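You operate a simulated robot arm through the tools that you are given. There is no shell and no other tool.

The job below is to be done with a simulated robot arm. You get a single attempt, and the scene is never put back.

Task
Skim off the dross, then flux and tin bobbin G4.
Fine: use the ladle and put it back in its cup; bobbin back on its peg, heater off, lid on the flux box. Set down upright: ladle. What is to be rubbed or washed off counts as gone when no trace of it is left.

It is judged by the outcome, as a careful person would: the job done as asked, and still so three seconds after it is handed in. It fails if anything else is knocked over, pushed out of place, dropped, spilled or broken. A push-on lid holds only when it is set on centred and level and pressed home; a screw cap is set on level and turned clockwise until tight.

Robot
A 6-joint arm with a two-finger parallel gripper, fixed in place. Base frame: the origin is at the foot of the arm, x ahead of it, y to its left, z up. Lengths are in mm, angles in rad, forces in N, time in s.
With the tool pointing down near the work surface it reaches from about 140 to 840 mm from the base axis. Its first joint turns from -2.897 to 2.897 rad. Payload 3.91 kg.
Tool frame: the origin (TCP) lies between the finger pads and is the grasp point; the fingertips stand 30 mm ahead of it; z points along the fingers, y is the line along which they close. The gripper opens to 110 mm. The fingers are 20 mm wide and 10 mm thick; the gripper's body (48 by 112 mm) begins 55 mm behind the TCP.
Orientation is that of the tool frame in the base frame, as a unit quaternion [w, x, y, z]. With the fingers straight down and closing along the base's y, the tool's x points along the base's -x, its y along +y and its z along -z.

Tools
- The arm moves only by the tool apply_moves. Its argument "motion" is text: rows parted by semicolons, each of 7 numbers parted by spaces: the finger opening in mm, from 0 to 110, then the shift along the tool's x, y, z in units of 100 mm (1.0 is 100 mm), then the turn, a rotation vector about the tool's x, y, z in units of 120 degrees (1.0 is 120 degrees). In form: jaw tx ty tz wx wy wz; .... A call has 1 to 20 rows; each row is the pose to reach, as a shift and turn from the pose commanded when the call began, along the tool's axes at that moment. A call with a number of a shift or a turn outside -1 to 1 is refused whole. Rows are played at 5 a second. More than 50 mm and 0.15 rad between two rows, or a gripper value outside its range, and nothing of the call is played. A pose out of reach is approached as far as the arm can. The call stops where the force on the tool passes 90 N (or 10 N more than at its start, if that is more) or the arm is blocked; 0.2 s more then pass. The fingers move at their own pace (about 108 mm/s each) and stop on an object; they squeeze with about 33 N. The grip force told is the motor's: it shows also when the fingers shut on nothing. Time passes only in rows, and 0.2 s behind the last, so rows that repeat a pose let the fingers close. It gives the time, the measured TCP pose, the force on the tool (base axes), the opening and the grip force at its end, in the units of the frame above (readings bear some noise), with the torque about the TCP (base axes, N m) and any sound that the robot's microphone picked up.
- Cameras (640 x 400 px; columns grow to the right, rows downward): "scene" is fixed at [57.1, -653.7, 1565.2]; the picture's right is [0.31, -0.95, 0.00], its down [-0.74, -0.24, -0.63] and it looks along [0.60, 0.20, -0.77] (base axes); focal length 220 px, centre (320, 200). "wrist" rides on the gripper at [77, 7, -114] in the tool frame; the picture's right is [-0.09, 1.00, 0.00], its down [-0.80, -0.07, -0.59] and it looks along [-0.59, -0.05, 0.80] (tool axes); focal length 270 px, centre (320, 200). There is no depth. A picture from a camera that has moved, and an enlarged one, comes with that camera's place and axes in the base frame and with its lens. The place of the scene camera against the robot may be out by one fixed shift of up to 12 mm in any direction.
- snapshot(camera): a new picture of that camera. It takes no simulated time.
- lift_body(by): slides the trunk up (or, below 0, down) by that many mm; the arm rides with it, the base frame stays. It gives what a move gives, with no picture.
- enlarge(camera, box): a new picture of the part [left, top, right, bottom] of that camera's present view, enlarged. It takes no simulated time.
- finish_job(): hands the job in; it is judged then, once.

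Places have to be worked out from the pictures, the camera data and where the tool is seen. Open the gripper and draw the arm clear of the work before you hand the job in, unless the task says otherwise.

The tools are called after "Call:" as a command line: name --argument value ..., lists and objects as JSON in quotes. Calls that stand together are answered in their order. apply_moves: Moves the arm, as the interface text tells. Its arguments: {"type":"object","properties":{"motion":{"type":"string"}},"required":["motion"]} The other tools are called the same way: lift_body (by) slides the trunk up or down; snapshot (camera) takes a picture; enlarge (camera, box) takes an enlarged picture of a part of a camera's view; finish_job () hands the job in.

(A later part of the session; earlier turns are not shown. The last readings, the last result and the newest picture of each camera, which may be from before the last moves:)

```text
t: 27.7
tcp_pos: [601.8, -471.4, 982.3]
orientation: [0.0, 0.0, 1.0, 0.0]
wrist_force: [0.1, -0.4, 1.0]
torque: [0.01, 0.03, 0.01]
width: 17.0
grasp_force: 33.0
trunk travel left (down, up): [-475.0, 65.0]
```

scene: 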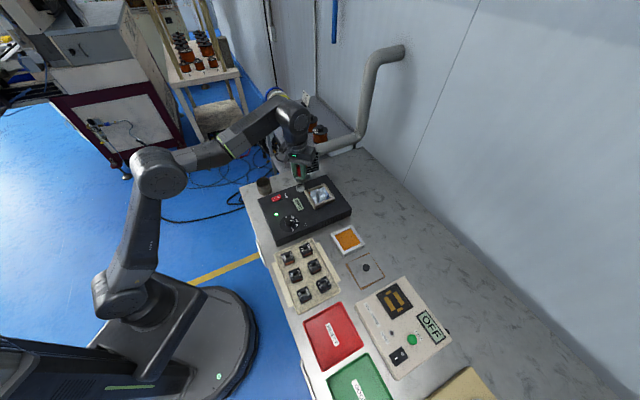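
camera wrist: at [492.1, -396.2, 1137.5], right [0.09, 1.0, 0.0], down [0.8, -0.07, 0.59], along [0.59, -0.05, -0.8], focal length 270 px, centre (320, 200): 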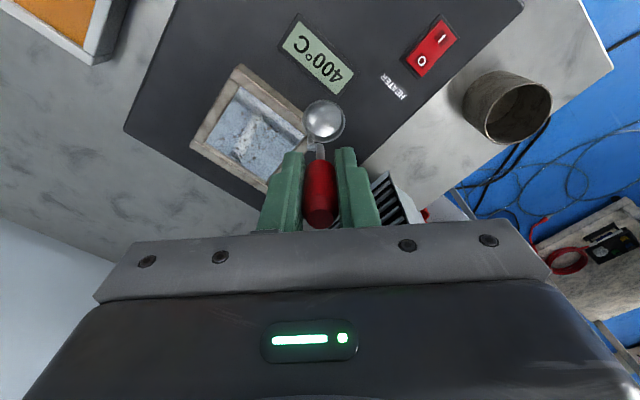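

Just at first contact (1 N). Now a denser raster over the first half of the pool, pressed 1.5 mm further.

Call:
apply_moves --motion "5 0.1 0 0.015 0 0 0; 5 0.212 0 0.015 0 0 0; 5 0.156 0.057 0.015 0 0 0; 5 0.106 0.106 0.015 0 0 0; 5 0.057 0.156 0.015 0 0 0; 5 0 0.212 0.015 0 0 0; 5 -0.053 0.159 0.015 0 0 0; 5 0.004 0.103 0.015 0 0 0; 5 0.053 0.053 0.015 0 0 0; 5 0.103 0.004 0.015 0 0 0; 5 0.159 -0.053 0.015 0 0 0; 5 0.106 -0.106 0.015 0 0 0; 5 0.05 -0.05 0.015 0 0 0; 5 0 0 0.015 0 0 0; 5 -0.05 0.05 0.015 0 0 0; 5 -0.106 0.106 0.015 0 0 0"

Call:
enlarge --camera "scene" --box '[308, 186, 336, 203]'

Call:
enlarge --camera "wrist" --box '[224, 40, 416, 190]'

```text
t: 31.1
tcp_pos: [609.6, -461.3, 980.6]
orientation: [0.0, 0.0, 1.0, 0.0]
wrist_force: [-3.4, -2.7, 16.1]
torque: [-0.21, 0.26, 0.02]
width: 17.1
grasp_force: 33.1
trunk travel left (down, up): [-475.0, 65.0]
```

```text
16.00 times, centred on (322, 194) of scene
camera zoom: at [57.1, -653.7, 1565.2], right [0.31, -0.95, 0.0], down [-0.74, -0.24, -0.63], along [0.6, 0.2, -0.77], focal length 3512 px, centre (288, 288)
```

zoom: 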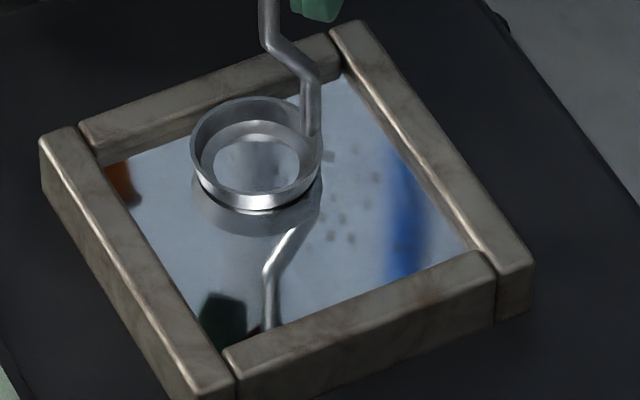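

```text
2.67 times, centred on (320, 115) of wrist
camera zoom: at [531.2, -454.5, 1096.0], right [0.09, 1.0, 0.0], down [0.8, -0.07, 0.6], along [0.59, -0.05, -0.8], focal length 721 px, centre (320, 427)
```

zoom: 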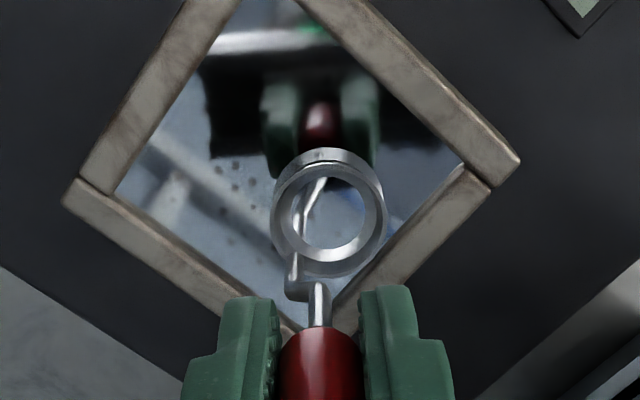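

Contact rubbing clears it: most specks are gone where the bowl passed. Continuing the pressed raster over the remaining half.

Call:
apply_moves --motion "5 -0.053 -0.053 0 0 0 0; 5 0.003 -0.11 0 0 0 0; 5 0.053 -0.159 0 0 0 0; 5 0.102 -0.209 0 0 0 0; 5 0.159 -0.265 0 0 0 0; 5 0.106 -0.318 0 0 0 0; 5 0.049 -0.262 0 0 0 0; 5 0 -0.212 0 0 0 0; 5 -0.05 -0.163 0 0 0 0; 5 -0.106 -0.106 0 0 0 0; 5 -0.053 -0.053 0 0 0 0; 5 0.003 -0.11 0 0 0 0; 5 0.053 -0.159 0 0 0 0; 5 0.102 -0.209 0 0 0 0; 5 0.159 -0.265 0 0 0 0; 5 0.212 -0.212 0 0 0 0; 5 0.156 -0.156 0 0 0 0; 5 0.106 -0.106 0 0 0 0; 5 0.056 -0.056 0 0 0 0; 5 0 0 0 0 0 0"

Call:
enlarge --camera "scene" --box '[308, 186, 336, 203]'

Call:
enlarge --camera "wrist" --box '[224, 40, 416, 190]'

```text
t: 35.3
tcp_pos: [610.2, -461.9, 981.7]
orientation: [0.0, 0.001, 1.0, -0.001]
wrist_force: [-1.7, -2.3, 9.4]
torque: [-0.09, 0.13, 0.01]
width: 17.1
grasp_force: 32.9
trunk travel left (down, up): [-475.0, 65.0]
```

```text
16.00 times, centred on (322, 194) of scene
camera zoom: at [57.1, -653.7, 1565.2], right [0.31, -0.95, 0.0], down [-0.74, -0.24, -0.63], along [0.6, 0.2, -0.77], focal length 3512 px, centre (288, 288)
```

zoom: 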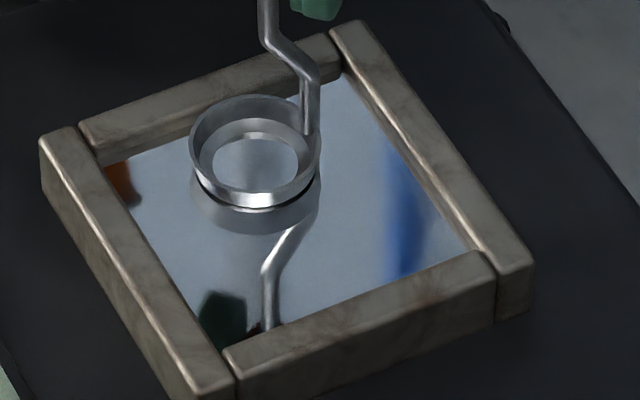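

```text
2.67 times, centred on (320, 115) of wrist
camera zoom: at [531.9, -454.3, 1095.8], right [0.09, 1.0, 0.0], down [0.8, -0.07, 0.6], along [0.59, -0.05, -0.8], focal length 721 px, centre (320, 427)
```

zoom: 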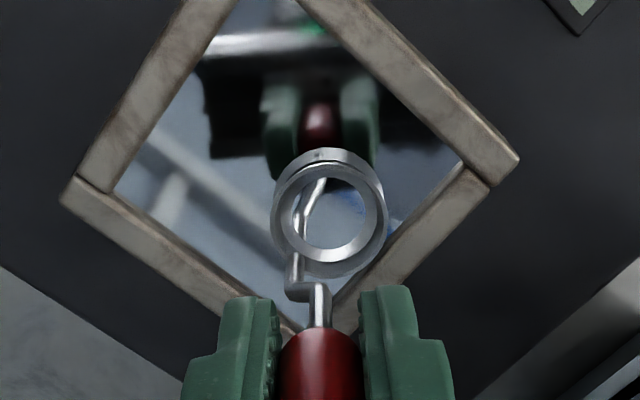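

The surface now looks clear. One more pressed pass over the far strip, then I'll lift and inspect from the earlier vantage point.

Call:
apply_moves --motion "5 0.053 0.053 0 0 0 0; 5 0.11 -0.003 0 0 0 0; 5 0.159 -0.053 0 0 0 0; 5 0.209 -0.102 0 0 0 0; 5 0.265 -0.159 0 0 0 0; 5 0.318 -0.106 0 0 0 0; 5 0.262 -0.049 0 0 0 0; 5 0.212 0 0 0 0 0; 5 0.163 0.05 0 0 0 0; 5 0.106 0.106 0 0 0 0; 5 0.053 0.053 0 0 0 0; 5 0 0 0 0 0 0; 5 -0.053 -0.053 0 0 0 0; 5 -0.106 -0.106 0 0 0 0; 5 0 -0.106 0 0 0 0; 5 0.106 -0.106 -0.05 0 0 0; 5 0.106 -0.106 -0.2 0 0 0; 5 0.106 -0.106 -0.4 0 0 0; 5 0.2 0.1 -0.4 0 0 0; 5 0.4 0.56 -0.4 0 0 0"

Call:
enlarge --camera "wrist" --box '[190, 70, 300, 170]'

Call:
enlarge --camera "scene" --box '[308, 186, 336, 203]'

```text
refused: row 20 steps farther than a row can; nothing moved
```

```text
4.00 times, centred on (245, 120) of wrist
camera zoom: at [531.9, -454.3, 1095.8], right [0.09, 1.0, 0.0], down [0.8, -0.07, 0.6], along [0.59, -0.05, -0.8], focal length 1081 px, centre (620, 520)
```

zoom: 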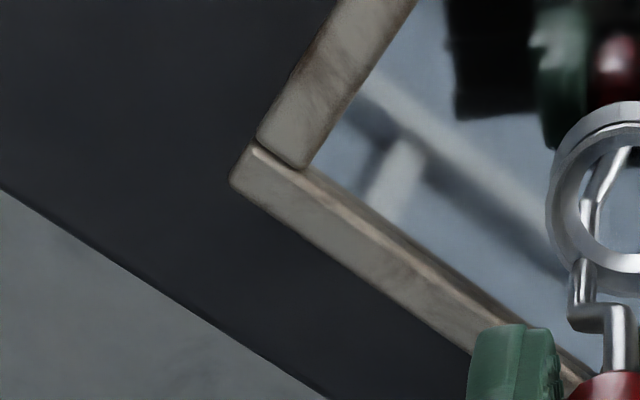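

```text
16.00 times, centred on (322, 194) of scene
camera zoom: at [57.1, -653.7, 1565.2], right [0.31, -0.95, 0.0], down [-0.74, -0.24, -0.63], along [0.6, 0.2, -0.77], focal length 3512 px, centre (288, 288)
```

zoom: 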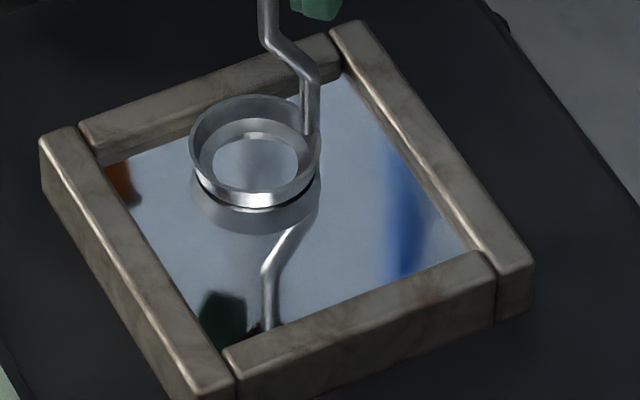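

The last step was too long and the call was refused. Repeating with a shorter final leg, ending lifted and clear of the pool.

Call:
apply_moves --motion "5 0.053 0.053 0 0 0 0; 5 0.11 -0.003 0 0 0 0; 5 0.159 -0.053 0 0 0 0; 5 0.209 -0.102 0 0 0 0; 5 0.265 -0.159 0 0 0 0; 5 0.318 -0.106 0 0 0 0; 5 0.262 -0.049 0 0 0 0; 5 0.212 0 0 0 0 0; 5 0.163 0.05 0 0 0 0; 5 0.106 0.106 0 0 0 0; 5 0.053 0.053 0 0 0 0; 5 0 0 0 0 0 0; 5 -0.053 -0.053 0 0 0 0; 5 -0.106 -0.106 0 0 0 0; 5 0 -0.106 0 0 0 0; 5 0.106 -0.106 -0.05 0 0 0; 5 0.106 -0.106 -0.2 0 0 0; 5 0.106 -0.106 -0.42 0 0 0; 5 0.2 0.2 -0.42 0 0 0; 5 0.4 0.56 -0.42 0 0 0"

Call:
enlarge --camera "wrist" --box '[190, 70, 300, 170]'

Call:
enlarge --camera "scene" --box '[308, 186, 336, 203]'

```text
t: 39.5
tcp_pos: [573.1, -405.0, 1022.8]
orientation: [0.002, 0.0, 1.0, 0.0]
wrist_force: [-0.4, -1.0, 0.4]
torque: [-0.05, -0.03, -0.01]
width: 17.1
grasp_force: 32.6
trunk travel left (down, up): [-475.0, 65.0]
```

```text
4.00 times, centred on (245, 120) of wrist
camera zoom: at [493.7, -397.0, 1137.6], right [0.09, 1.0, 0.0], down [0.8, -0.07, 0.6], along [0.59, -0.05, -0.8], focal length 1081 px, centre (620, 520)
```

zoom: 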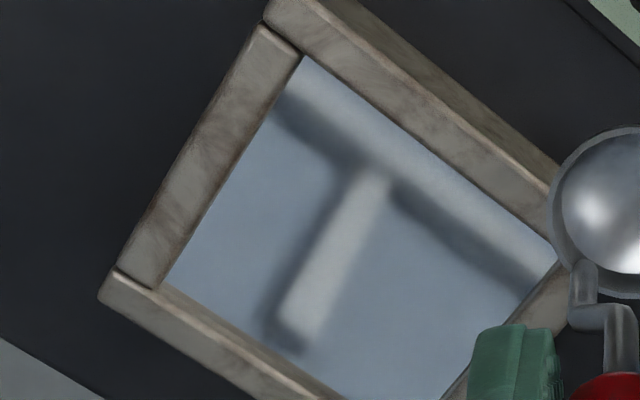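

```text
16.00 times, centred on (322, 194) of scene
camera zoom: at [57.1, -653.7, 1565.2], right [0.31, -0.95, 0.0], down [-0.74, -0.24, -0.63], along [0.6, 0.2, -0.77], focal length 3512 px, centre (288, 288)
```

zoom: 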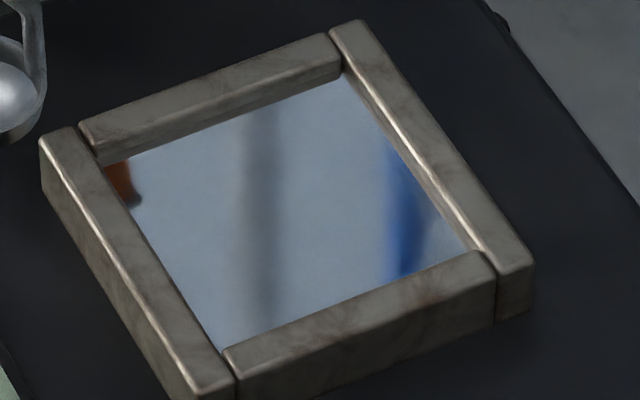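

The pool is now completely clean. I'll carry the ladle back over its cup at this height.

Call:
apply_moves --motion "5 -0.05 0.3 0 0 0 0; 5 -0.1 0.6 0 0 0 0; 5 -0.145 0.9 0 0 0 0; 5 -0.145 0.97 0 0 0 0"

Call:
apply_moves --motion "5 -0.05 0.3 0 0 0 0; 5 -0.1 0.6 0 0 0 0; 5 -0.145 0.9 0 0 0 0; 5 -0.145 0.97 0 0 0 0; 5 -0.145 0.97 0 0 0 0"

Call:
enlarge --camera "wrist" --box '[224, 40, 416, 190]'

Call:
enlarge --camera "scene" --box '[240, 150, 320, 200]'

```text
t: 40.5
tcp_pos: [585.9, -308.0, 1021.6]
orientation: [0.001, 0.0, 1.0, 0.0]
wrist_force: [-0.7, 0.0, 0.1]
torque: [-0.02, 0.01, 0.01]
width: 17.2
grasp_force: 32.9
trunk travel left (down, up): [-475.0, 65.0]
```

```text
t: 41.7
tcp_pos: [598.2, -210.1, 1022.4]
orientation: [0.0, 0.0, 1.0, 0.001]
wrist_force: [0.2, 0.3, -0.2]
torque: [0.0, -0.01, -0.04]
width: 17.1
grasp_force: 32.8
trunk travel left (down, up): [-475.0, 65.0]
```

```text
2.67 times, centred on (320, 115) of wrist
camera zoom: at [520.3, -204.3, 1137.3], right [0.09, 1.0, 0.0], down [0.8, -0.07, 0.6], along [0.59, -0.05, -0.8], focal length 721 px, centre (320, 427)
```

zoom: 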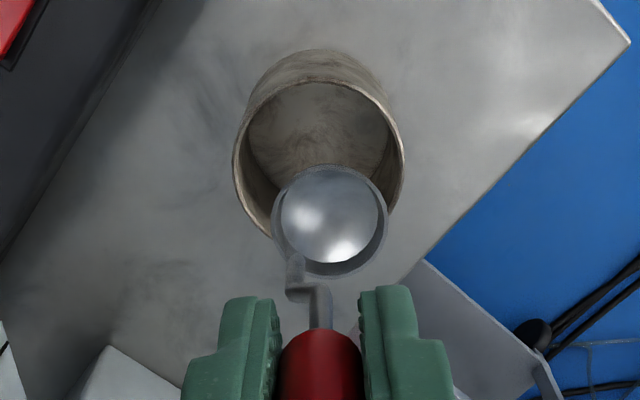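

```text
8.00 times, centred on (280, 175) of scene
camera zoom: at [57.1, -653.7, 1565.2], right [0.31, -0.95, 0.0], down [-0.74, -0.24, -0.63], along [0.6, 0.2, -0.77], focal length 1756 px, centre (640, 400)
```

zoom: 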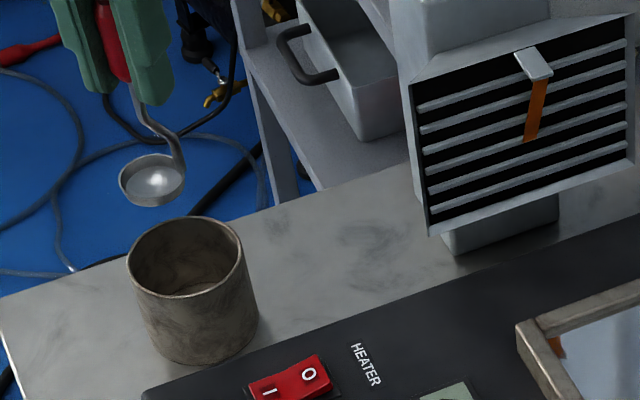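

Bowl and cup are aligned within a few mm. Lowering the ladle into the cup, stopping a few mm above the original seat height.

Call:
apply_moves --motion "5 0 -0.01 0.25 0 0 0; 5 0 -0.01 0.5 0 0 0; 5 0 -0.01 0.7 0 0 0; 5 0 -0.01 0.85 0 0 0; 5 0 -0.01 0.95 0 0 0; 5 0 -0.01 0.95 0 0 0"

Call:
enlarge --camera "wrist" --box '[224, 60, 416, 210]'

```text
t: 43.1
tcp_pos: [599.3, -212.4, 927.5]
orientation: [0.0, 0.0, 1.0, -0.001]
wrist_force: [0.1, 0.6, -0.4]
torque: [-0.01, 0.0, -0.03]
width: 17.0
grasp_force: 33.5
trunk travel left (down, up): [-475.0, 65.0]
```

```text
2.67 times, centred on (320, 135) of wrist
camera zoom: at [521.4, -205.9, 1042.0], right [0.09, 1.0, 0.0], down [0.8, -0.07, 0.6], along [0.59, -0.05, -0.8], focal length 721 px, centre (320, 373)
```

zoom: 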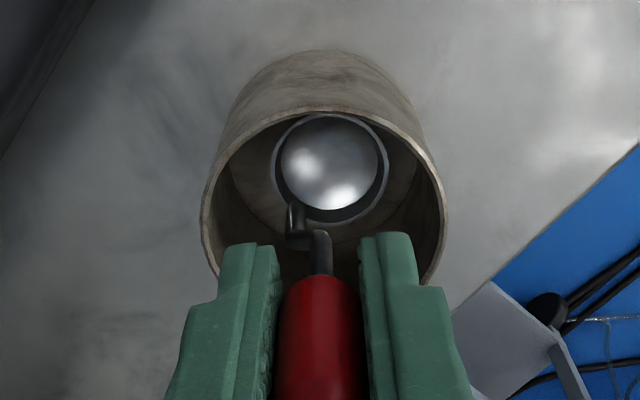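

No contact yet at 927.5. Lowering in small steps to find the cup floor.

Call:
apply_moves --motion "5 0 0 0.02 0 0 0; 5 0 0 0.035 0 0 0; 5 0 0 0.035 0 0 0"

```text
t: 43.9
tcp_pos: [599.6, -211.9, 923.4]
orientation: [0.0, 0.0, 1.0, 0.0]
wrist_force: [0.7, -0.1, -0.6]
torque: [0.02, -0.03, 0.0]
width: 17.1
grasp_force: 33.3
trunk travel left (down, up): [-475.0, 65.0]
```

Call:
apply_moves --motion "5 0 0 0.01 0 0 0; 5 0 0 0.015 0 0 0; 5 0 0 0.015 0 0 0"

```text
t: 44.7
tcp_pos: [599.5, -212.5, 921.1]
orientation: [0.0, 0.001, 1.0, -0.001]
wrist_force: [-0.1, -0.4, -1.2]
torque: [0.01, 0.02, -0.04]
width: 17.1
grasp_force: 33.2
trunk travel left (down, up): [-475.0, 65.0]
```

Still no contact; the ladle slid up a little in the grip while skimming. Continuing down in small steps.

Call:
apply_moves --motion "5 0 0 0.01 0 0 0; 5 0 0 0.02 0 0 0; 5 0 0 0.02 0 0 0"

Call:
enlarge --camera "scene" --box '[240, 150, 320, 200]'

```text
t: 45.5
tcp_pos: [599.2, -212.0, 920.9]
orientation: [0.0, -0.001, 1.0, 0.0]
wrist_force: [0.3, -0.9, 3.3]
torque: [-0.02, -0.01, -0.01]
width: 17.0
grasp_force: 33.0
trunk travel left (down, up): [-475.0, 65.0]
```

```text
8.00 times, centred on (280, 175) of scene
camera zoom: at [57.1, -653.7, 1565.2], right [0.31, -0.95, 0.0], down [-0.74, -0.24, -0.63], along [0.6, 0.2, -0.77], focal length 1756 px, centre (640, 400)
```

zoom: 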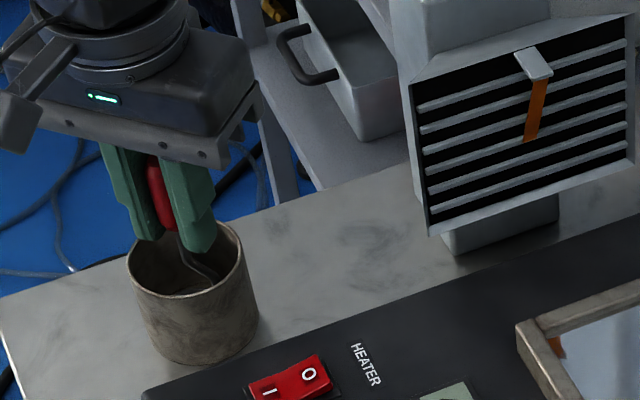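

Contact with the cup floor (≈3 N). Opening the fingers to release, then I'll check the ladle stands.

Call:
apply_moves --motion "19 0 0 0 0 0 0; 24 0 0 0 0 0 0; 35 0 0 0 0 0 0; 55 0 0 0 0 0 0; 60 0 0 0 0 0 0; 60 0 0 0 0 0 0"

Call:
enlarge --camera "wrist" --box '[224, 60, 416, 230]'

Call:
enlarge --camera "scene" --box '[240, 150, 320, 200]'

```text
t: 46.9
tcp_pos: [599.9, -212.8, 920.5]
orientation: [0.0, 0.001, 1.0, 0.0]
wrist_force: [0.0, 0.1, -0.5]
torque: [-0.04, 0.0, 0.02]
width: 60.2
grasp_force: 0.0
trunk travel left (down, up): [-475.0, 65.0]
```

```text
2.35 times, centred on (320, 145) of wrist
camera zoom: at [521.0, -205.7, 1035.3], right [0.09, 1.0, 0.0], down [0.8, -0.07, 0.6], along [0.59, -0.05, -0.8], focal length 636 px, centre (320, 329)
```

zoom: 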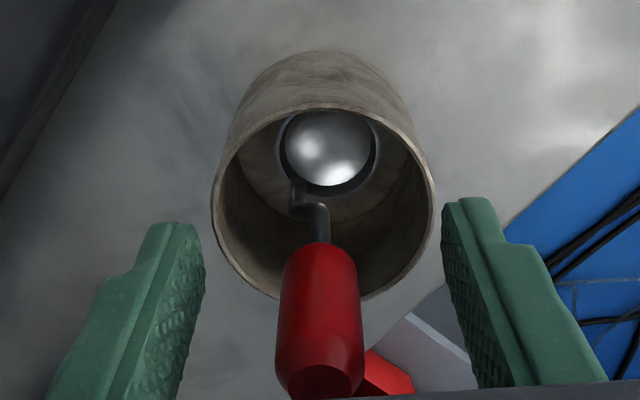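

```text
8.00 times, centred on (280, 175) of scene
camera zoom: at [57.1, -653.7, 1565.2], right [0.31, -0.95, 0.0], down [-0.74, -0.24, -0.63], along [0.6, 0.2, -0.77], focal length 1756 px, centre (640, 400)
```

zoom: 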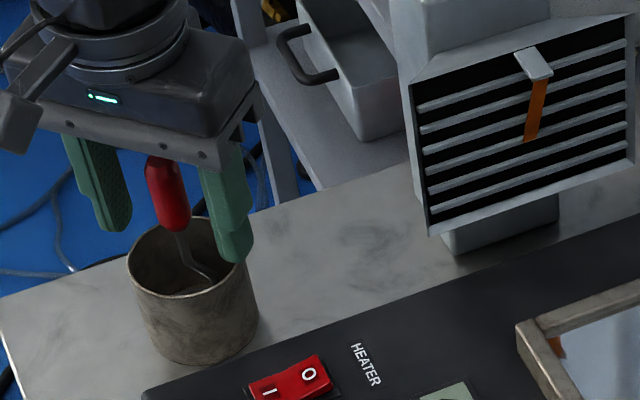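

The ladle stands upright in its cup. I'll lift clear and fly toward the bobbin tray, turning the tool 45° to match the bench.

Call:
apply_moves --motion "60 0 0 -0.3 0 0 0; 60 0 0 -0.6 0 0 0; 60 0 0 -0.9 0 0 0; 80 0 0 -1.0 0 0 0; 110 0.3 -0.3 -1.0 0 0 0; 110 0.6 -0.6 -1.0 0 0 0; 110 0.85 -0.85 -1.0 0 0 0; 110 1.0 -1.0 -1.0 0 0 0"

Call:
apply_moves --motion "110 0.3 -0.3 -0.05 0 0 0.06; 110 0.6 -0.6 -0.1 0 0 0.12; 110 0.9 -0.9 -0.2 0 0 0.18; 110 1.0 -1.0 -0.3 0 0 0.24; 110 1.0 -1.0 -0.3 0 0 0.3; 110 1.0 -1.0 -0.3 0 0 0.36; 110 1.0 -1.0 -0.3 0 0 0.375"

Call:
snapshot --camera "wrist"

Call:
snapshot --camera "scene"

```text
t: 48.7
tcp_pos: [498.7, -313.9, 1021.4]
orientation: [0.001, 0.0, 1.0, 0.0]
wrist_force: [0.6, -0.8, 0.5]
torque: [0.03, -0.01, 0.03]
width: 110.1
grasp_force: 0.1
trunk travel left (down, up): [-475.0, 65.0]
```

```text
t: 50.3
tcp_pos: [400.4, -413.1, 1049.5]
orientation: [0.0, 0.384, 0.923, 0.0]
wrist_force: [0.0, 0.5, -0.2]
torque: [-0.02, 0.0, 0.0]
width: 110.2
grasp_force: 0.0
trunk travel left (down, up): [-475.0, 65.0]
```

```text
taken
camera wrist: at [349.4, -353.6, 1165.2], right [0.77, 0.64, 0.0], down [0.51, -0.62, 0.59], along [0.38, -0.46, -0.8], focal length 270 px, centre (320, 200)
```

wrist: 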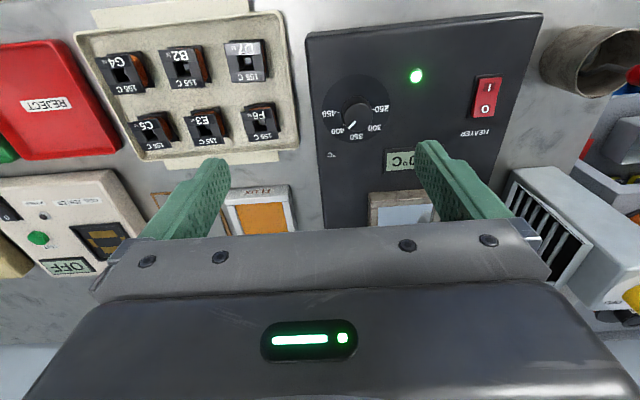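

```text
taken
```

scene: 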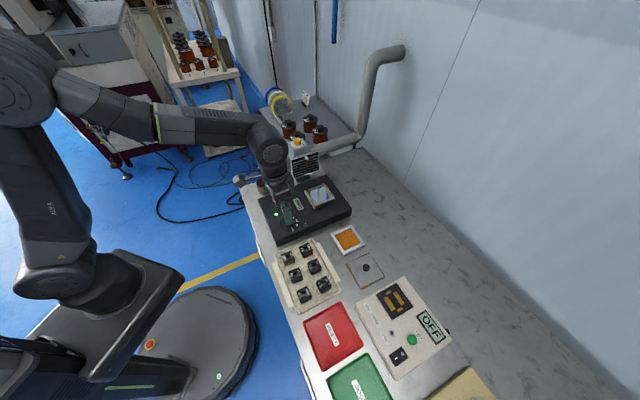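

The wrist view is now square with the bench, and G4 is the bobbin at upper left, about (227, -540). I'll move over toward it and lower to get a close view.

Call:
apply_moves --motion "110 0.15 -0.35 0 0 0 0; 110 0.3 -0.7 0 0 0 0; 110 0.47 -1.0 0.1 0 0 0; 110 0.47 -1.0 0.1 0 0 0"

Call:
apply_moves --motion "110 0.15 -0.35 0.2 0 0 0; 110 0.3 -0.7 0.4 0 0 0; 110 0.47 -1.0 0.7 0 0 0; 110 0.47 -1.0 0.7 0 0 0"

Call:
snapshot --camera "wrist"

```text
t: 51.3
tcp_pos: [296.0, -451.3, 1042.9]
orientation: [0.0, 0.383, 0.924, 0.001]
wrist_force: [-0.7, 0.1, -0.8]
torque: [0.01, 0.03, 0.01]
width: 110.0
grasp_force: 0.1
trunk travel left (down, up): [-475.0, 65.0]
```

```text
t: 52.3
tcp_pos: [192.7, -488.1, 970.9]
orientation: [0.001, 0.383, 0.924, 0.001]
wrist_force: [-0.7, -0.1, -0.3]
torque: [0.03, 0.0, -0.02]
width: 109.9
grasp_force: 0.0
trunk travel left (down, up): [-475.0, 65.0]
```

```text
taken
camera wrist: at [141.0, -428.2, 1085.4], right [0.77, 0.64, 0.0], down [0.52, -0.62, 0.59], along [0.38, -0.46, -0.8], focal length 270 px, centre (320, 200)
```

wrist: 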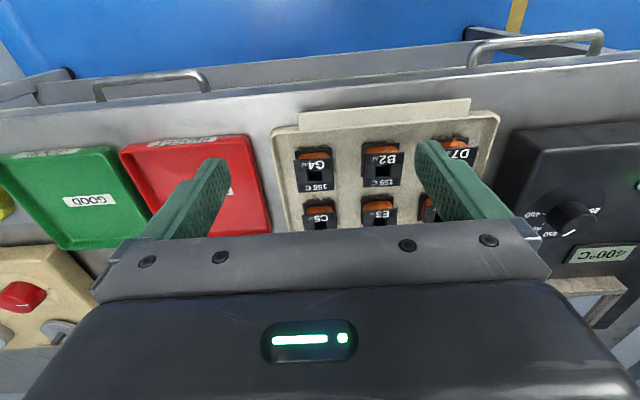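

Call:
enlarge --camera "wrist" --box '[270, 110, 430, 235]'

Call:
enlarge --camera "scene" --box '[265, 235, 345, 315]'

```text
3.20 times, centred on (350, 172) of wrist
camera zoom: at [141.0, -428.2, 1085.4], right [0.77, 0.64, 0.0], down [0.52, -0.62, 0.59], along [0.38, -0.46, -0.8], focal length 865 px, centre (224, 288)
```

zoom: 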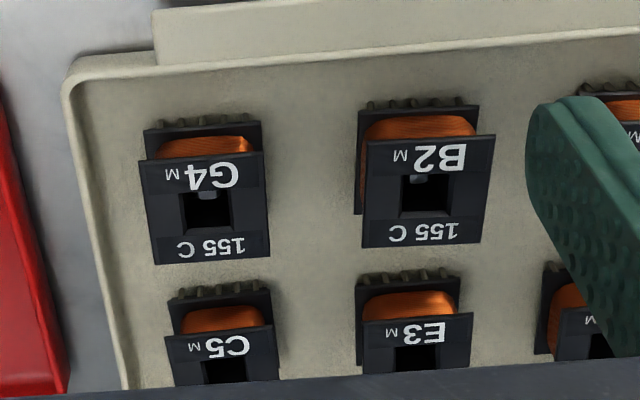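

```text
5.00 times, centred on (305, 275) of scene
camera zoom: at [57.1, -653.7, 1565.2], right [0.31, -0.95, 0.0], down [-0.74, -0.24, -0.63], along [0.6, 0.2, -0.77], focal length 1098 px, centre (395, -175)
```

zoom: 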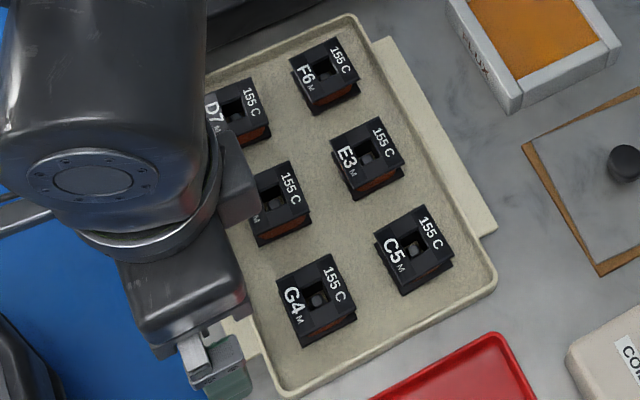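

I see each bobbin is square-flanged (~37 mm), pins on its lower flange, sitting on a peg. I'll shift sideways 50 mm for a second view to get heights.

Call:
apply_moves --motion "110 0 -0.25 0 0 0 0; 110 0 -0.5 0 0 0 0; 110 0 -0.5 0 0 0 0"

Call:
enlarge --camera "wrist" --box '[290, 110, 450, 235]'

```text
t: 53.1
tcp_pos: [157.9, -522.5, 970.1]
orientation: [0.0, 0.383, 0.924, 0.0]
wrist_force: [0.4, -0.1, 0.6]
torque: [0.0, 0.0, 0.01]
width: 110.2
grasp_force: 0.1
trunk travel left (down, up): [-475.0, 65.0]
```

```text
3.20 times, centred on (370, 172) of wrist
camera zoom: at [105.2, -463.0, 1085.4], right [0.77, 0.64, 0.0], down [0.52, -0.62, 0.59], along [0.38, -0.46, -0.8], focal length 865 px, centre (160, 288)
```

zoom: 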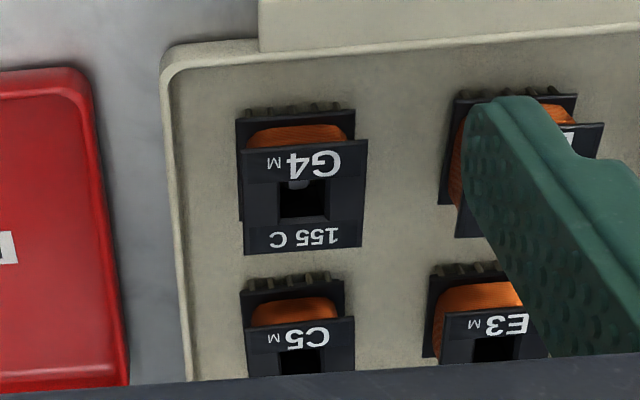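

G4's top flange centres at about (226, -539, 856) with the lower flange top near z≈836. I'll move directly above it and verify alignment.

Call:
apply_moves --motion "110 -0.2 0.12 0 0 0 0; 110 -0.4 0.25 0.1 0 0 0; 110 -0.598 0.368 0.25 0 0 0; 80 -0.598 0.368 0.4 0 0 0; 64 -0.598 0.368 0.4 0 0 0; 64 -0.598 0.368 0.4 0 0 0"

Call:
enlarge --camera "wrist" --box '[240, 70, 400, 195]'

Call:
snapshot --camera "wrist"

```text
t: 54.5
tcp_pos: [223.9, -539.6, 930.8]
orientation: [0.0, 0.382, 0.924, 0.0]
wrist_force: [0.1, 0.0, 0.9]
torque: [0.02, 0.0, -0.03]
width: 63.9
grasp_force: 0.0
trunk travel left (down, up): [-475.0, 65.0]
```

```text
3.20 times, centred on (320, 132) of wrist
camera zoom: at [173.6, -479.5, 1045.4], right [0.77, 0.64, 0.0], down [0.52, -0.62, 0.59], along [0.38, -0.46, -0.8], focal length 865 px, centre (320, 416)
```

zoom: 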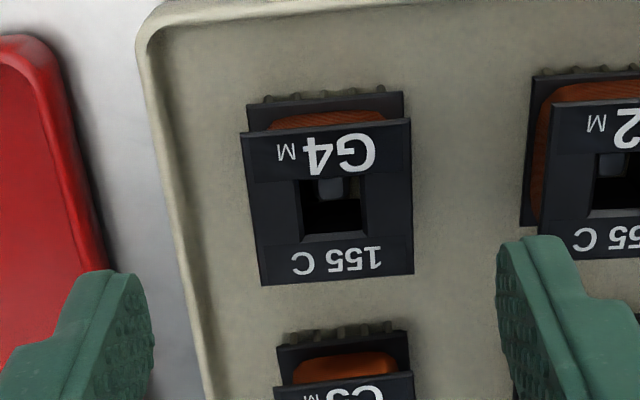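

```text
taken
camera wrist: at [173.6, -479.5, 1045.4], right [0.77, 0.64, 0.0], down [0.52, -0.62, 0.59], along [0.38, -0.46, -0.8], focal length 270 px, centre (320, 200)
```

wrist: 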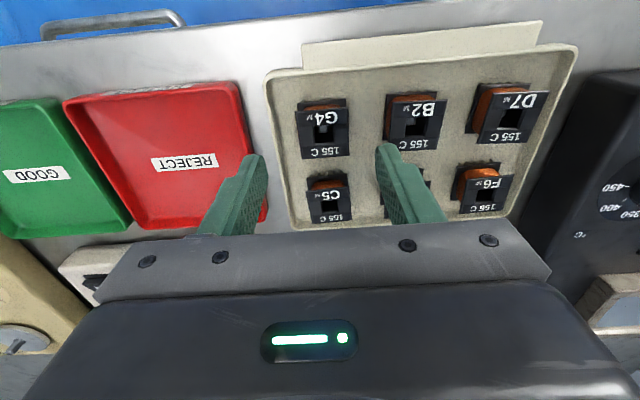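

G4's flange is about 2.5 mm further along +e1 and 1.5–2 mm along +e2 than the TCP axis. I'll correct that and descend so the fingertips just straddle the upper flange.

Call:
apply_moves --motion "58 -0.017 0.024 0 0 0 0; 58 -0.017 0.024 0.2 0 0 0; 58 -0.017 0.024 0.4 0 0 0; 58 -0.017 0.024 0.4 0 0 0"

Call:
enlarge --camera "wrist" --box '[230, 90, 410, 230]'

Call:
enlarge --camera "scene" --box '[265, 245, 345, 315]'

```text
t: 55.5
tcp_pos: [227.1, -538.1, 889.8]
orientation: [0.0, 0.382, 0.924, 0.0]
wrist_force: [0.1, 0.7, -0.2]
torque: [0.05, 0.04, -0.02]
width: 58.2
grasp_force: 0.0
trunk travel left (down, up): [-475.0, 65.0]
```

```text
2.86 times, centred on (320, 160) of wrist
camera zoom: at [176.2, -480.2, 1005.2], right [0.77, 0.64, 0.0], down [0.52, -0.62, 0.59], along [0.38, -0.46, -0.8], focal length 772 px, centre (320, 314)
```

zoom: 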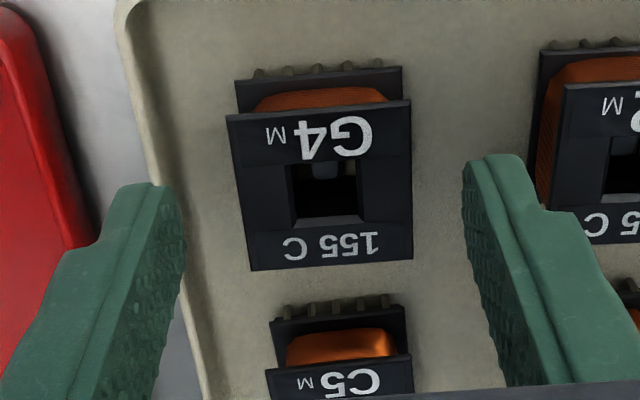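

```text
5.71 times, centred on (305, 280) of scene
camera zoom: at [57.1, -653.7, 1565.2], right [0.31, -0.95, 0.0], down [-0.74, -0.24, -0.63], along [0.6, 0.2, -0.77], focal length 1254 px, centre (406, -257)
```

zoom: 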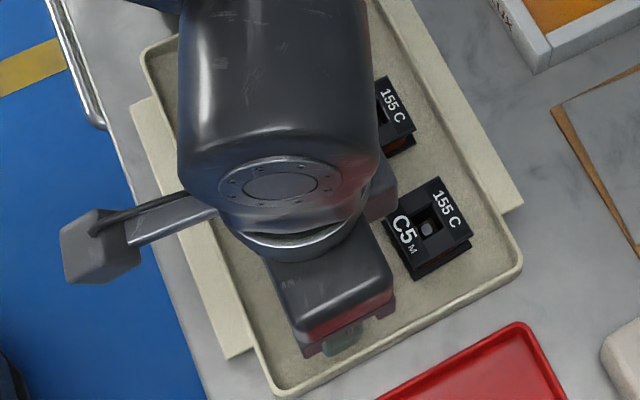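

The flange midpoint coincides with the finger midpoint. Descending 14 mm more and closing gently on the upper flange.

Call:
apply_moves --motion "58 0 0 0.07 0 0 0; 58 0 0 0.14 0 0 0; 58 0 0 0.14 0 0 0; 46 0 0 0.14 0 0 0; 40 0 0 0.14 0 0 0; 34 0 0 0.14 0 0 0; 25 0 0 0.14 0 0 0; 25 0 0 0.14 0 0 0"

Call:
enlarge --camera "wrist" --box '[230, 90, 410, 230]'

```text
t: 57.3
tcp_pos: [227.3, -538.8, 875.6]
orientation: [0.0, 0.383, 0.924, 0.0]
wrist_force: [0.9, 0.2, 0.4]
torque: [-0.03, 0.0, 0.0]
width: 37.5
grasp_force: 32.6
trunk travel left (down, up): [-475.0, 65.0]
```

```text
2.86 times, centred on (320, 160) of wrist
camera zoom: at [175.9, -479.4, 991.2], right [0.77, 0.64, 0.0], down [0.52, -0.62, 0.59], along [0.38, -0.46, -0.8], focal length 772 px, centre (320, 314)
```

zoom: 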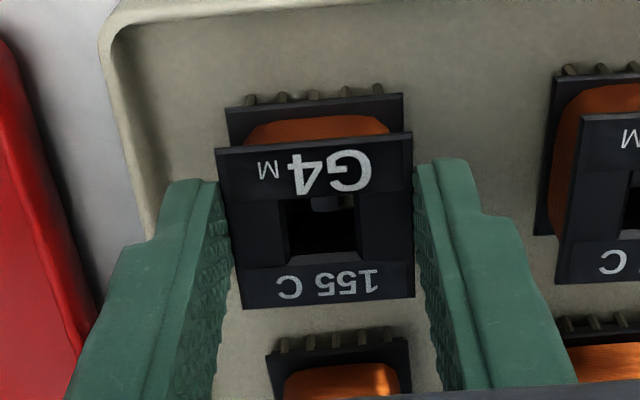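

G4 is held (width 37.5). Lifting straight up off the peg.

Call:
apply_moves --motion "25 0 0 -0.1 0 0 0; 25 0 0 -0.2 0 0 0; 25 0 0 -0.35 0 0 0; 25 0 0 -0.55 0 0 0; 25 0 0 -0.75 0 0 0; 25 0 0 -0.95 0 0 0; 25 0 0 -1.0 0 0 0"

Call:
snapshot --camera "wrist"

Call:
enlarge --camera "scene" --box '[265, 235, 345, 315]'

```text
t: 58.9
tcp_pos: [227.8, -538.8, 977.1]
orientation: [0.0, 0.383, 0.924, 0.001]
wrist_force: [-0.1, 0.7, -0.8]
torque: [-0.01, 0.0, -0.02]
width: 37.4
grasp_force: 32.9
trunk travel left (down, up): [-475.0, 65.0]
```

```text
taken
camera wrist: at [176.5, -479.9, 1091.4], right [0.77, 0.64, 0.0], down [0.52, -0.62, 0.59], along [0.38, -0.46, -0.8], focal length 270 px, centre (320, 200)
```

wrist: 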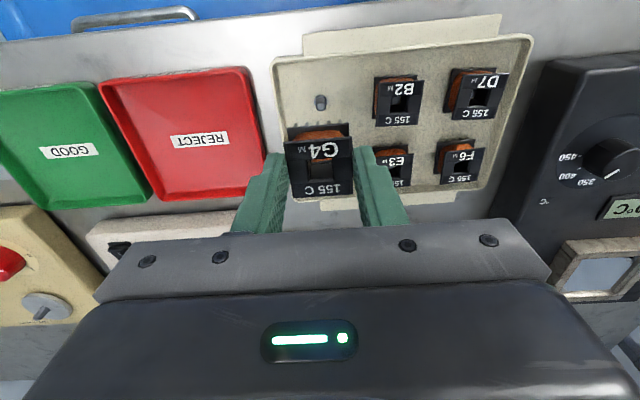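

```text
5.00 times, centred on (305, 275) of scene
camera zoom: at [57.1, -653.7, 1565.2], right [0.31, -0.95, 0.0], down [-0.74, -0.24, -0.63], along [0.6, 0.2, -0.77], focal length 1098 px, centre (395, -175)
```

zoom: 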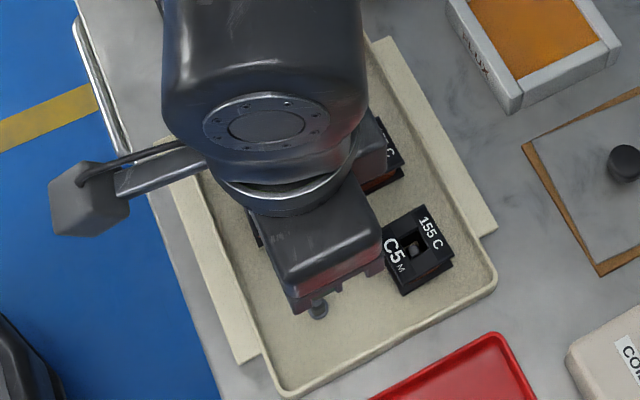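

The bobbin is clear of the peg. I'll zoom in on the held bobbin and the now bare peg for reference.

Call:
enlarge --camera "wrist" --box '[270, 85, 370, 205]'

```text
3.33 times, centred on (320, 145) of wrist
camera zoom: at [176.5, -479.9, 1091.4], right [0.77, 0.64, 0.0], down [0.52, -0.62, 0.59], along [0.38, -0.46, -0.8], focal length 901 px, centre (320, 383)
```

zoom: 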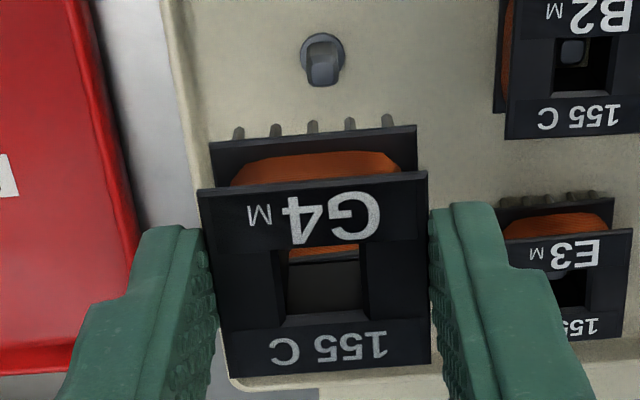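

Pin tips hang about 48 mm below the TCP. Now I'll carry the bobbin toward the flux box, stopping short to view it.

Call:
apply_moves --motion "25 -0.3 0.2 0 0 0 0; 25 -0.6 0.4 0 0 0 0; 25 -0.73 0.5 0 0 0 0; 25 -0.73 0.5 0 0 0 0"

Call:
apply_moves --motion "25 -0.3 0.2 0 0 0 0; 25 -0.6 0.4 0 0 0 0; 25 -0.73 0.5 0 0 0 0; 25 -0.73 0.5 0 0 0 0"

Call:
snapshot --camera "wrist"

Call:
enlarge --camera "scene" --box '[315, 215, 395, 290]'

```text
t: 59.9
tcp_pos: [315.4, -554.8, 974.5]
orientation: [0.0, 0.383, 0.924, -0.001]
wrist_force: [0.3, 0.8, -0.1]
torque: [0.0, -0.01, 0.02]
width: 37.2
grasp_force: 33.4
trunk travel left (down, up): [-475.0, 65.0]
```

```text
t: 60.9
tcp_pos: [401.9, -572.0, 976.8]
orientation: [-0.001, 0.383, 0.924, 0.0]
wrist_force: [1.0, -0.1, -0.5]
torque: [0.0, -0.01, -0.01]
width: 37.0
grasp_force: 33.4
trunk travel left (down, up): [-475.0, 65.0]
```

```text
taken
camera wrist: at [350.4, -511.9, 1091.0], right [0.77, 0.64, 0.0], down [0.52, -0.62, 0.59], along [0.38, -0.46, -0.8], focal length 270 px, centre (320, 200)
```

wrist: 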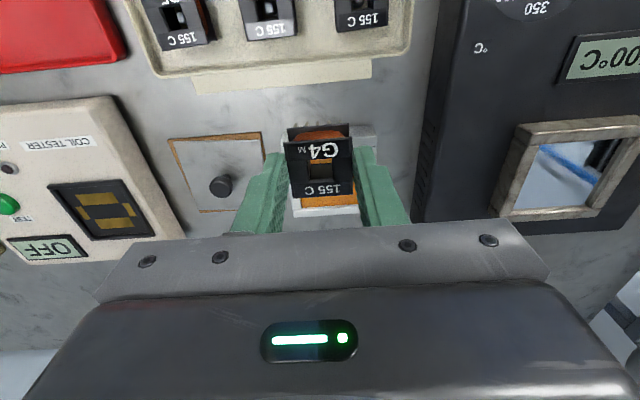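

```text
5.33 times, centred on (355, 252) of scene
camera zoom: at [57.1, -653.7, 1565.2], right [0.31, -0.95, 0.0], down [-0.74, -0.24, -0.63], along [0.6, 0.2, -0.77], focal length 1171 px, centre (133, -80)
```

zoom: 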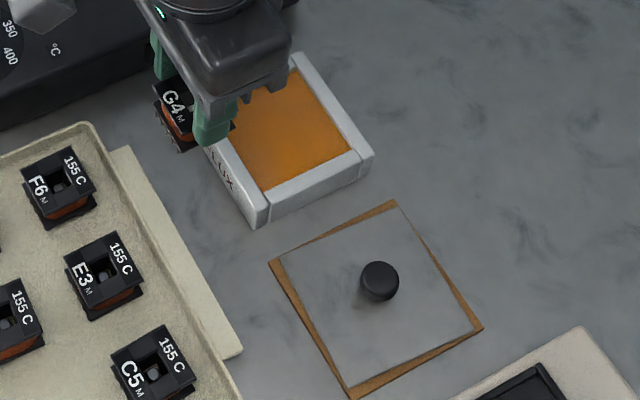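

The held bobbin hides the flux box in this view. I'll sidestep (−e1 80 mm, forward 60 mm) to see the box and lid clearly beside the gripper.

Call:
apply_moves --motion "25 -0.2 -0.3 0 0 0 0; 25 -0.4 -0.6 0 0 0 0; 25 -0.6 -0.8 0 0 0 0; 25 -0.6 -0.8 0 0 0 0"

Call:
snapshot --camera "wrist"

Call:
enlarge --camera "scene" --box '[315, 215, 395, 290]'

```text
t: 61.9
tcp_pos: [386.7, -673.4, 977.5]
orientation: [0.0, 0.383, 0.924, 0.001]
wrist_force: [-0.9, -1.2, -0.6]
torque: [0.01, -0.05, -0.01]
width: 37.2
grasp_force: 33.3
trunk travel left (down, up): [-475.0, 65.0]
```

```text
taken
camera wrist: at [336.8, -612.2, 1092.7], right [0.77, 0.64, 0.0], down [0.52, -0.62, 0.59], along [0.38, -0.46, -0.8], focal length 270 px, centre (320, 200)
```

wrist: 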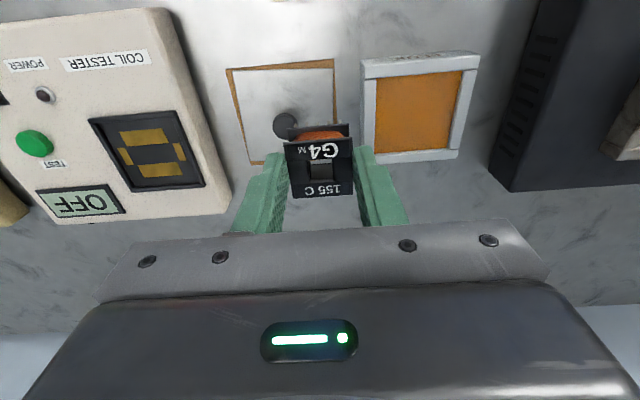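

```text
5.33 times, centred on (355, 252) of scene
camera zoom: at [57.1, -653.7, 1565.2], right [0.31, -0.95, 0.0], down [-0.74, -0.24, -0.63], along [0.6, 0.2, -0.77], focal length 1171 px, centre (133, -80)
```

zoom: 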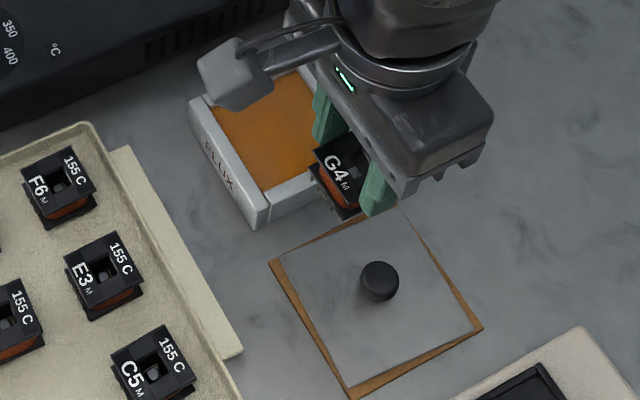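

Call:
enlarge --camera "wrist" --box '[340, 35, 500, 175]'

Call:
enlarge --camera "wrist" --box '[210, 45, 360, 175]'

```text
2.86 times, centred on (420, 105) of wrist
camera zoom: at [336.8, -612.2, 1092.7], right [0.77, 0.64, 0.0], down [0.52, -0.62, 0.59], along [0.38, -0.46, -0.8], focal length 772 px, centre (34, 471)
```

zoom: 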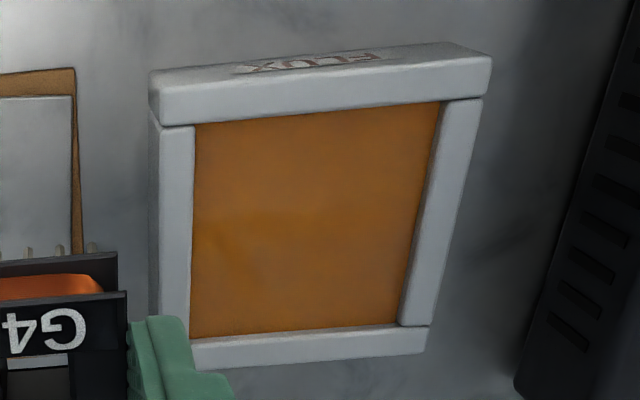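

```text
3.08 times, centred on (285, 110) of wrist
camera zoom: at [336.8, -612.2, 1092.7], right [0.77, 0.64, 0.0], down [0.52, -0.62, 0.59], along [0.38, -0.46, -0.8], focal length 832 px, centre (428, 477)
```

zoom: 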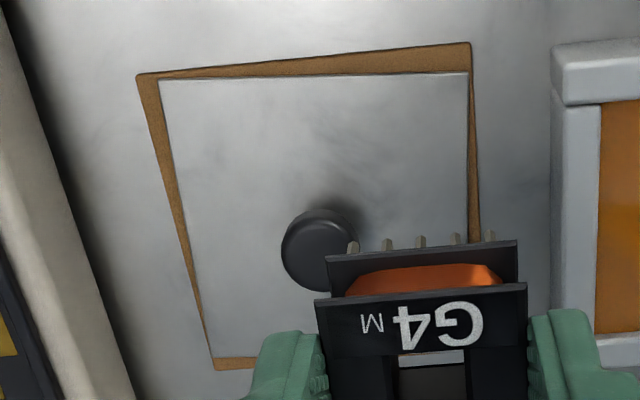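

The flux pool opening (~71 mm square) is centred near (458, -622) with its surface around z≈846–850. I'll move the bobbin over its centre and lower to just above the surface.

Call:
apply_moves --motion "25 -0.05 0.3 0 0 0 0; 25 -0.1 0.6 0 0 0 0; 25 -0.143 0.866 0 0 0 0; 25 -0.143 0.866 0.3 0 0 0; 25 -0.143 0.866 0.5 0 0 0; 25 -0.143 0.866 0.65 0 0 0; 25 -0.143 0.866 0.65 0 0 0"

Call:
enlarge --camera "wrist" --box '[240, 60, 400, 220]'

Call:
enlarge --camera "scene" --box '[315, 215, 395, 270]'

```text
t: 63.5
tcp_pos: [459.4, -618.7, 911.1]
orientation: [-0.001, 0.382, 0.924, 0.001]
wrist_force: [0.2, -0.7, -0.1]
torque: [-0.01, 0.01, -0.02]
width: 36.8
grasp_force: 33.0
trunk travel left (down, up): [-475.0, 65.0]
```

```text
2.50 times, centred on (320, 140) of wrist
camera zoom: at [408.4, -559.7, 1025.8], right [0.77, 0.64, 0.0], down [0.52, -0.62, 0.59], along [0.38, -0.46, -0.8], focal length 676 px, centre (320, 350)
```

zoom: 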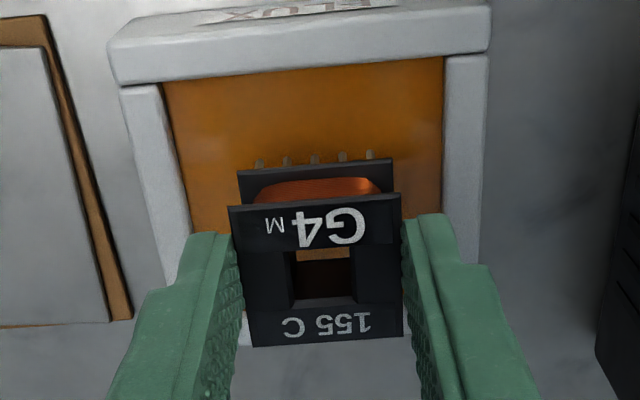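

```text
7.27 times, centred on (355, 242) of scene
camera zoom: at [57.1, -653.7, 1565.2], right [0.31, -0.95, 0.0], down [-0.74, -0.24, -0.63], along [0.6, 0.2, -0.77], focal length 1597 px, centre (66, -109)
```

zoom: 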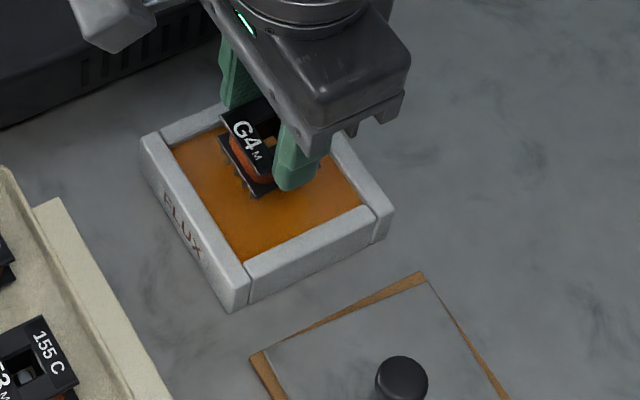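

The bobbin is centred in the opening. Lowering slowly toward the flux so the pins dip a few mm.

Call:
apply_moves --motion "25 0 0 0.06 0 0 0; 25 0 0 0.11 0 0 0; 25 0 0 0.14 0 0 0; 25 0 0 0.17 0 0 0; 25 0 0 0.17 0 0 0"

Call:
enlarge --camera "wrist" --box '[250, 70, 390, 180]'

Call:
enlarge --camera "scene" --box '[330, 225, 370, 255]'

```text
t: 64.7
tcp_pos: [459.1, -619.6, 894.6]
orientation: [0.0, 0.382, 0.924, 0.0]
wrist_force: [0.5, -0.1, 0.5]
torque: [0.02, 0.0, 0.0]
width: 37.3
grasp_force: 33.0
trunk travel left (down, up): [-475.0, 65.0]
```

```text
3.64 times, centred on (320, 125) of wrist
camera zoom: at [408.1, -559.9, 1009.2], right [0.77, 0.64, 0.0], down [0.52, -0.62, 0.59], along [0.38, -0.46, -0.8], focal length 983 px, centre (320, 473)
```

zoom: 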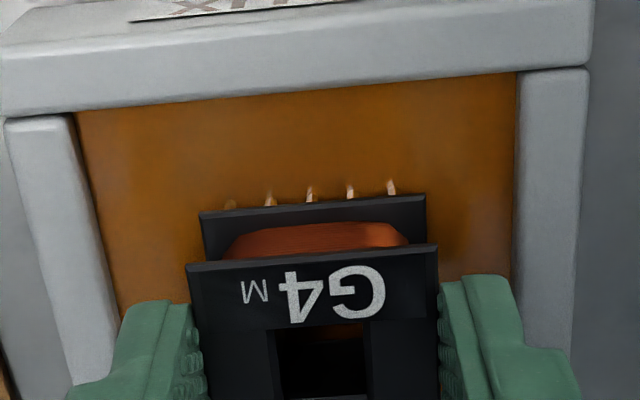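

```text
13.33 times, centred on (350, 240) of scene
camera zoom: at [57.1, -653.7, 1565.2], right [0.31, -0.95, 0.0], down [-0.74, -0.24, -0.63], along [0.6, 0.2, -0.77], focal length 2927 px, centre (-80, -333)
```

zoom: 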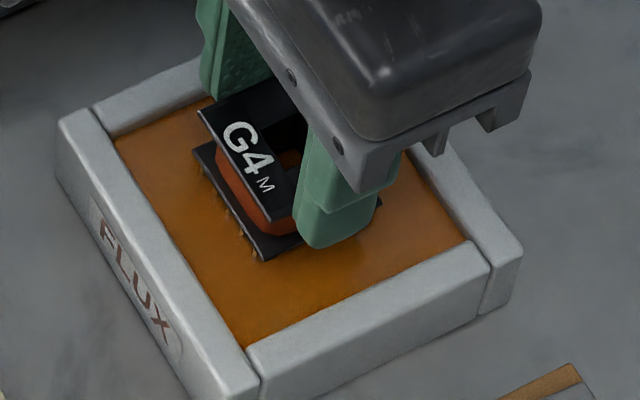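

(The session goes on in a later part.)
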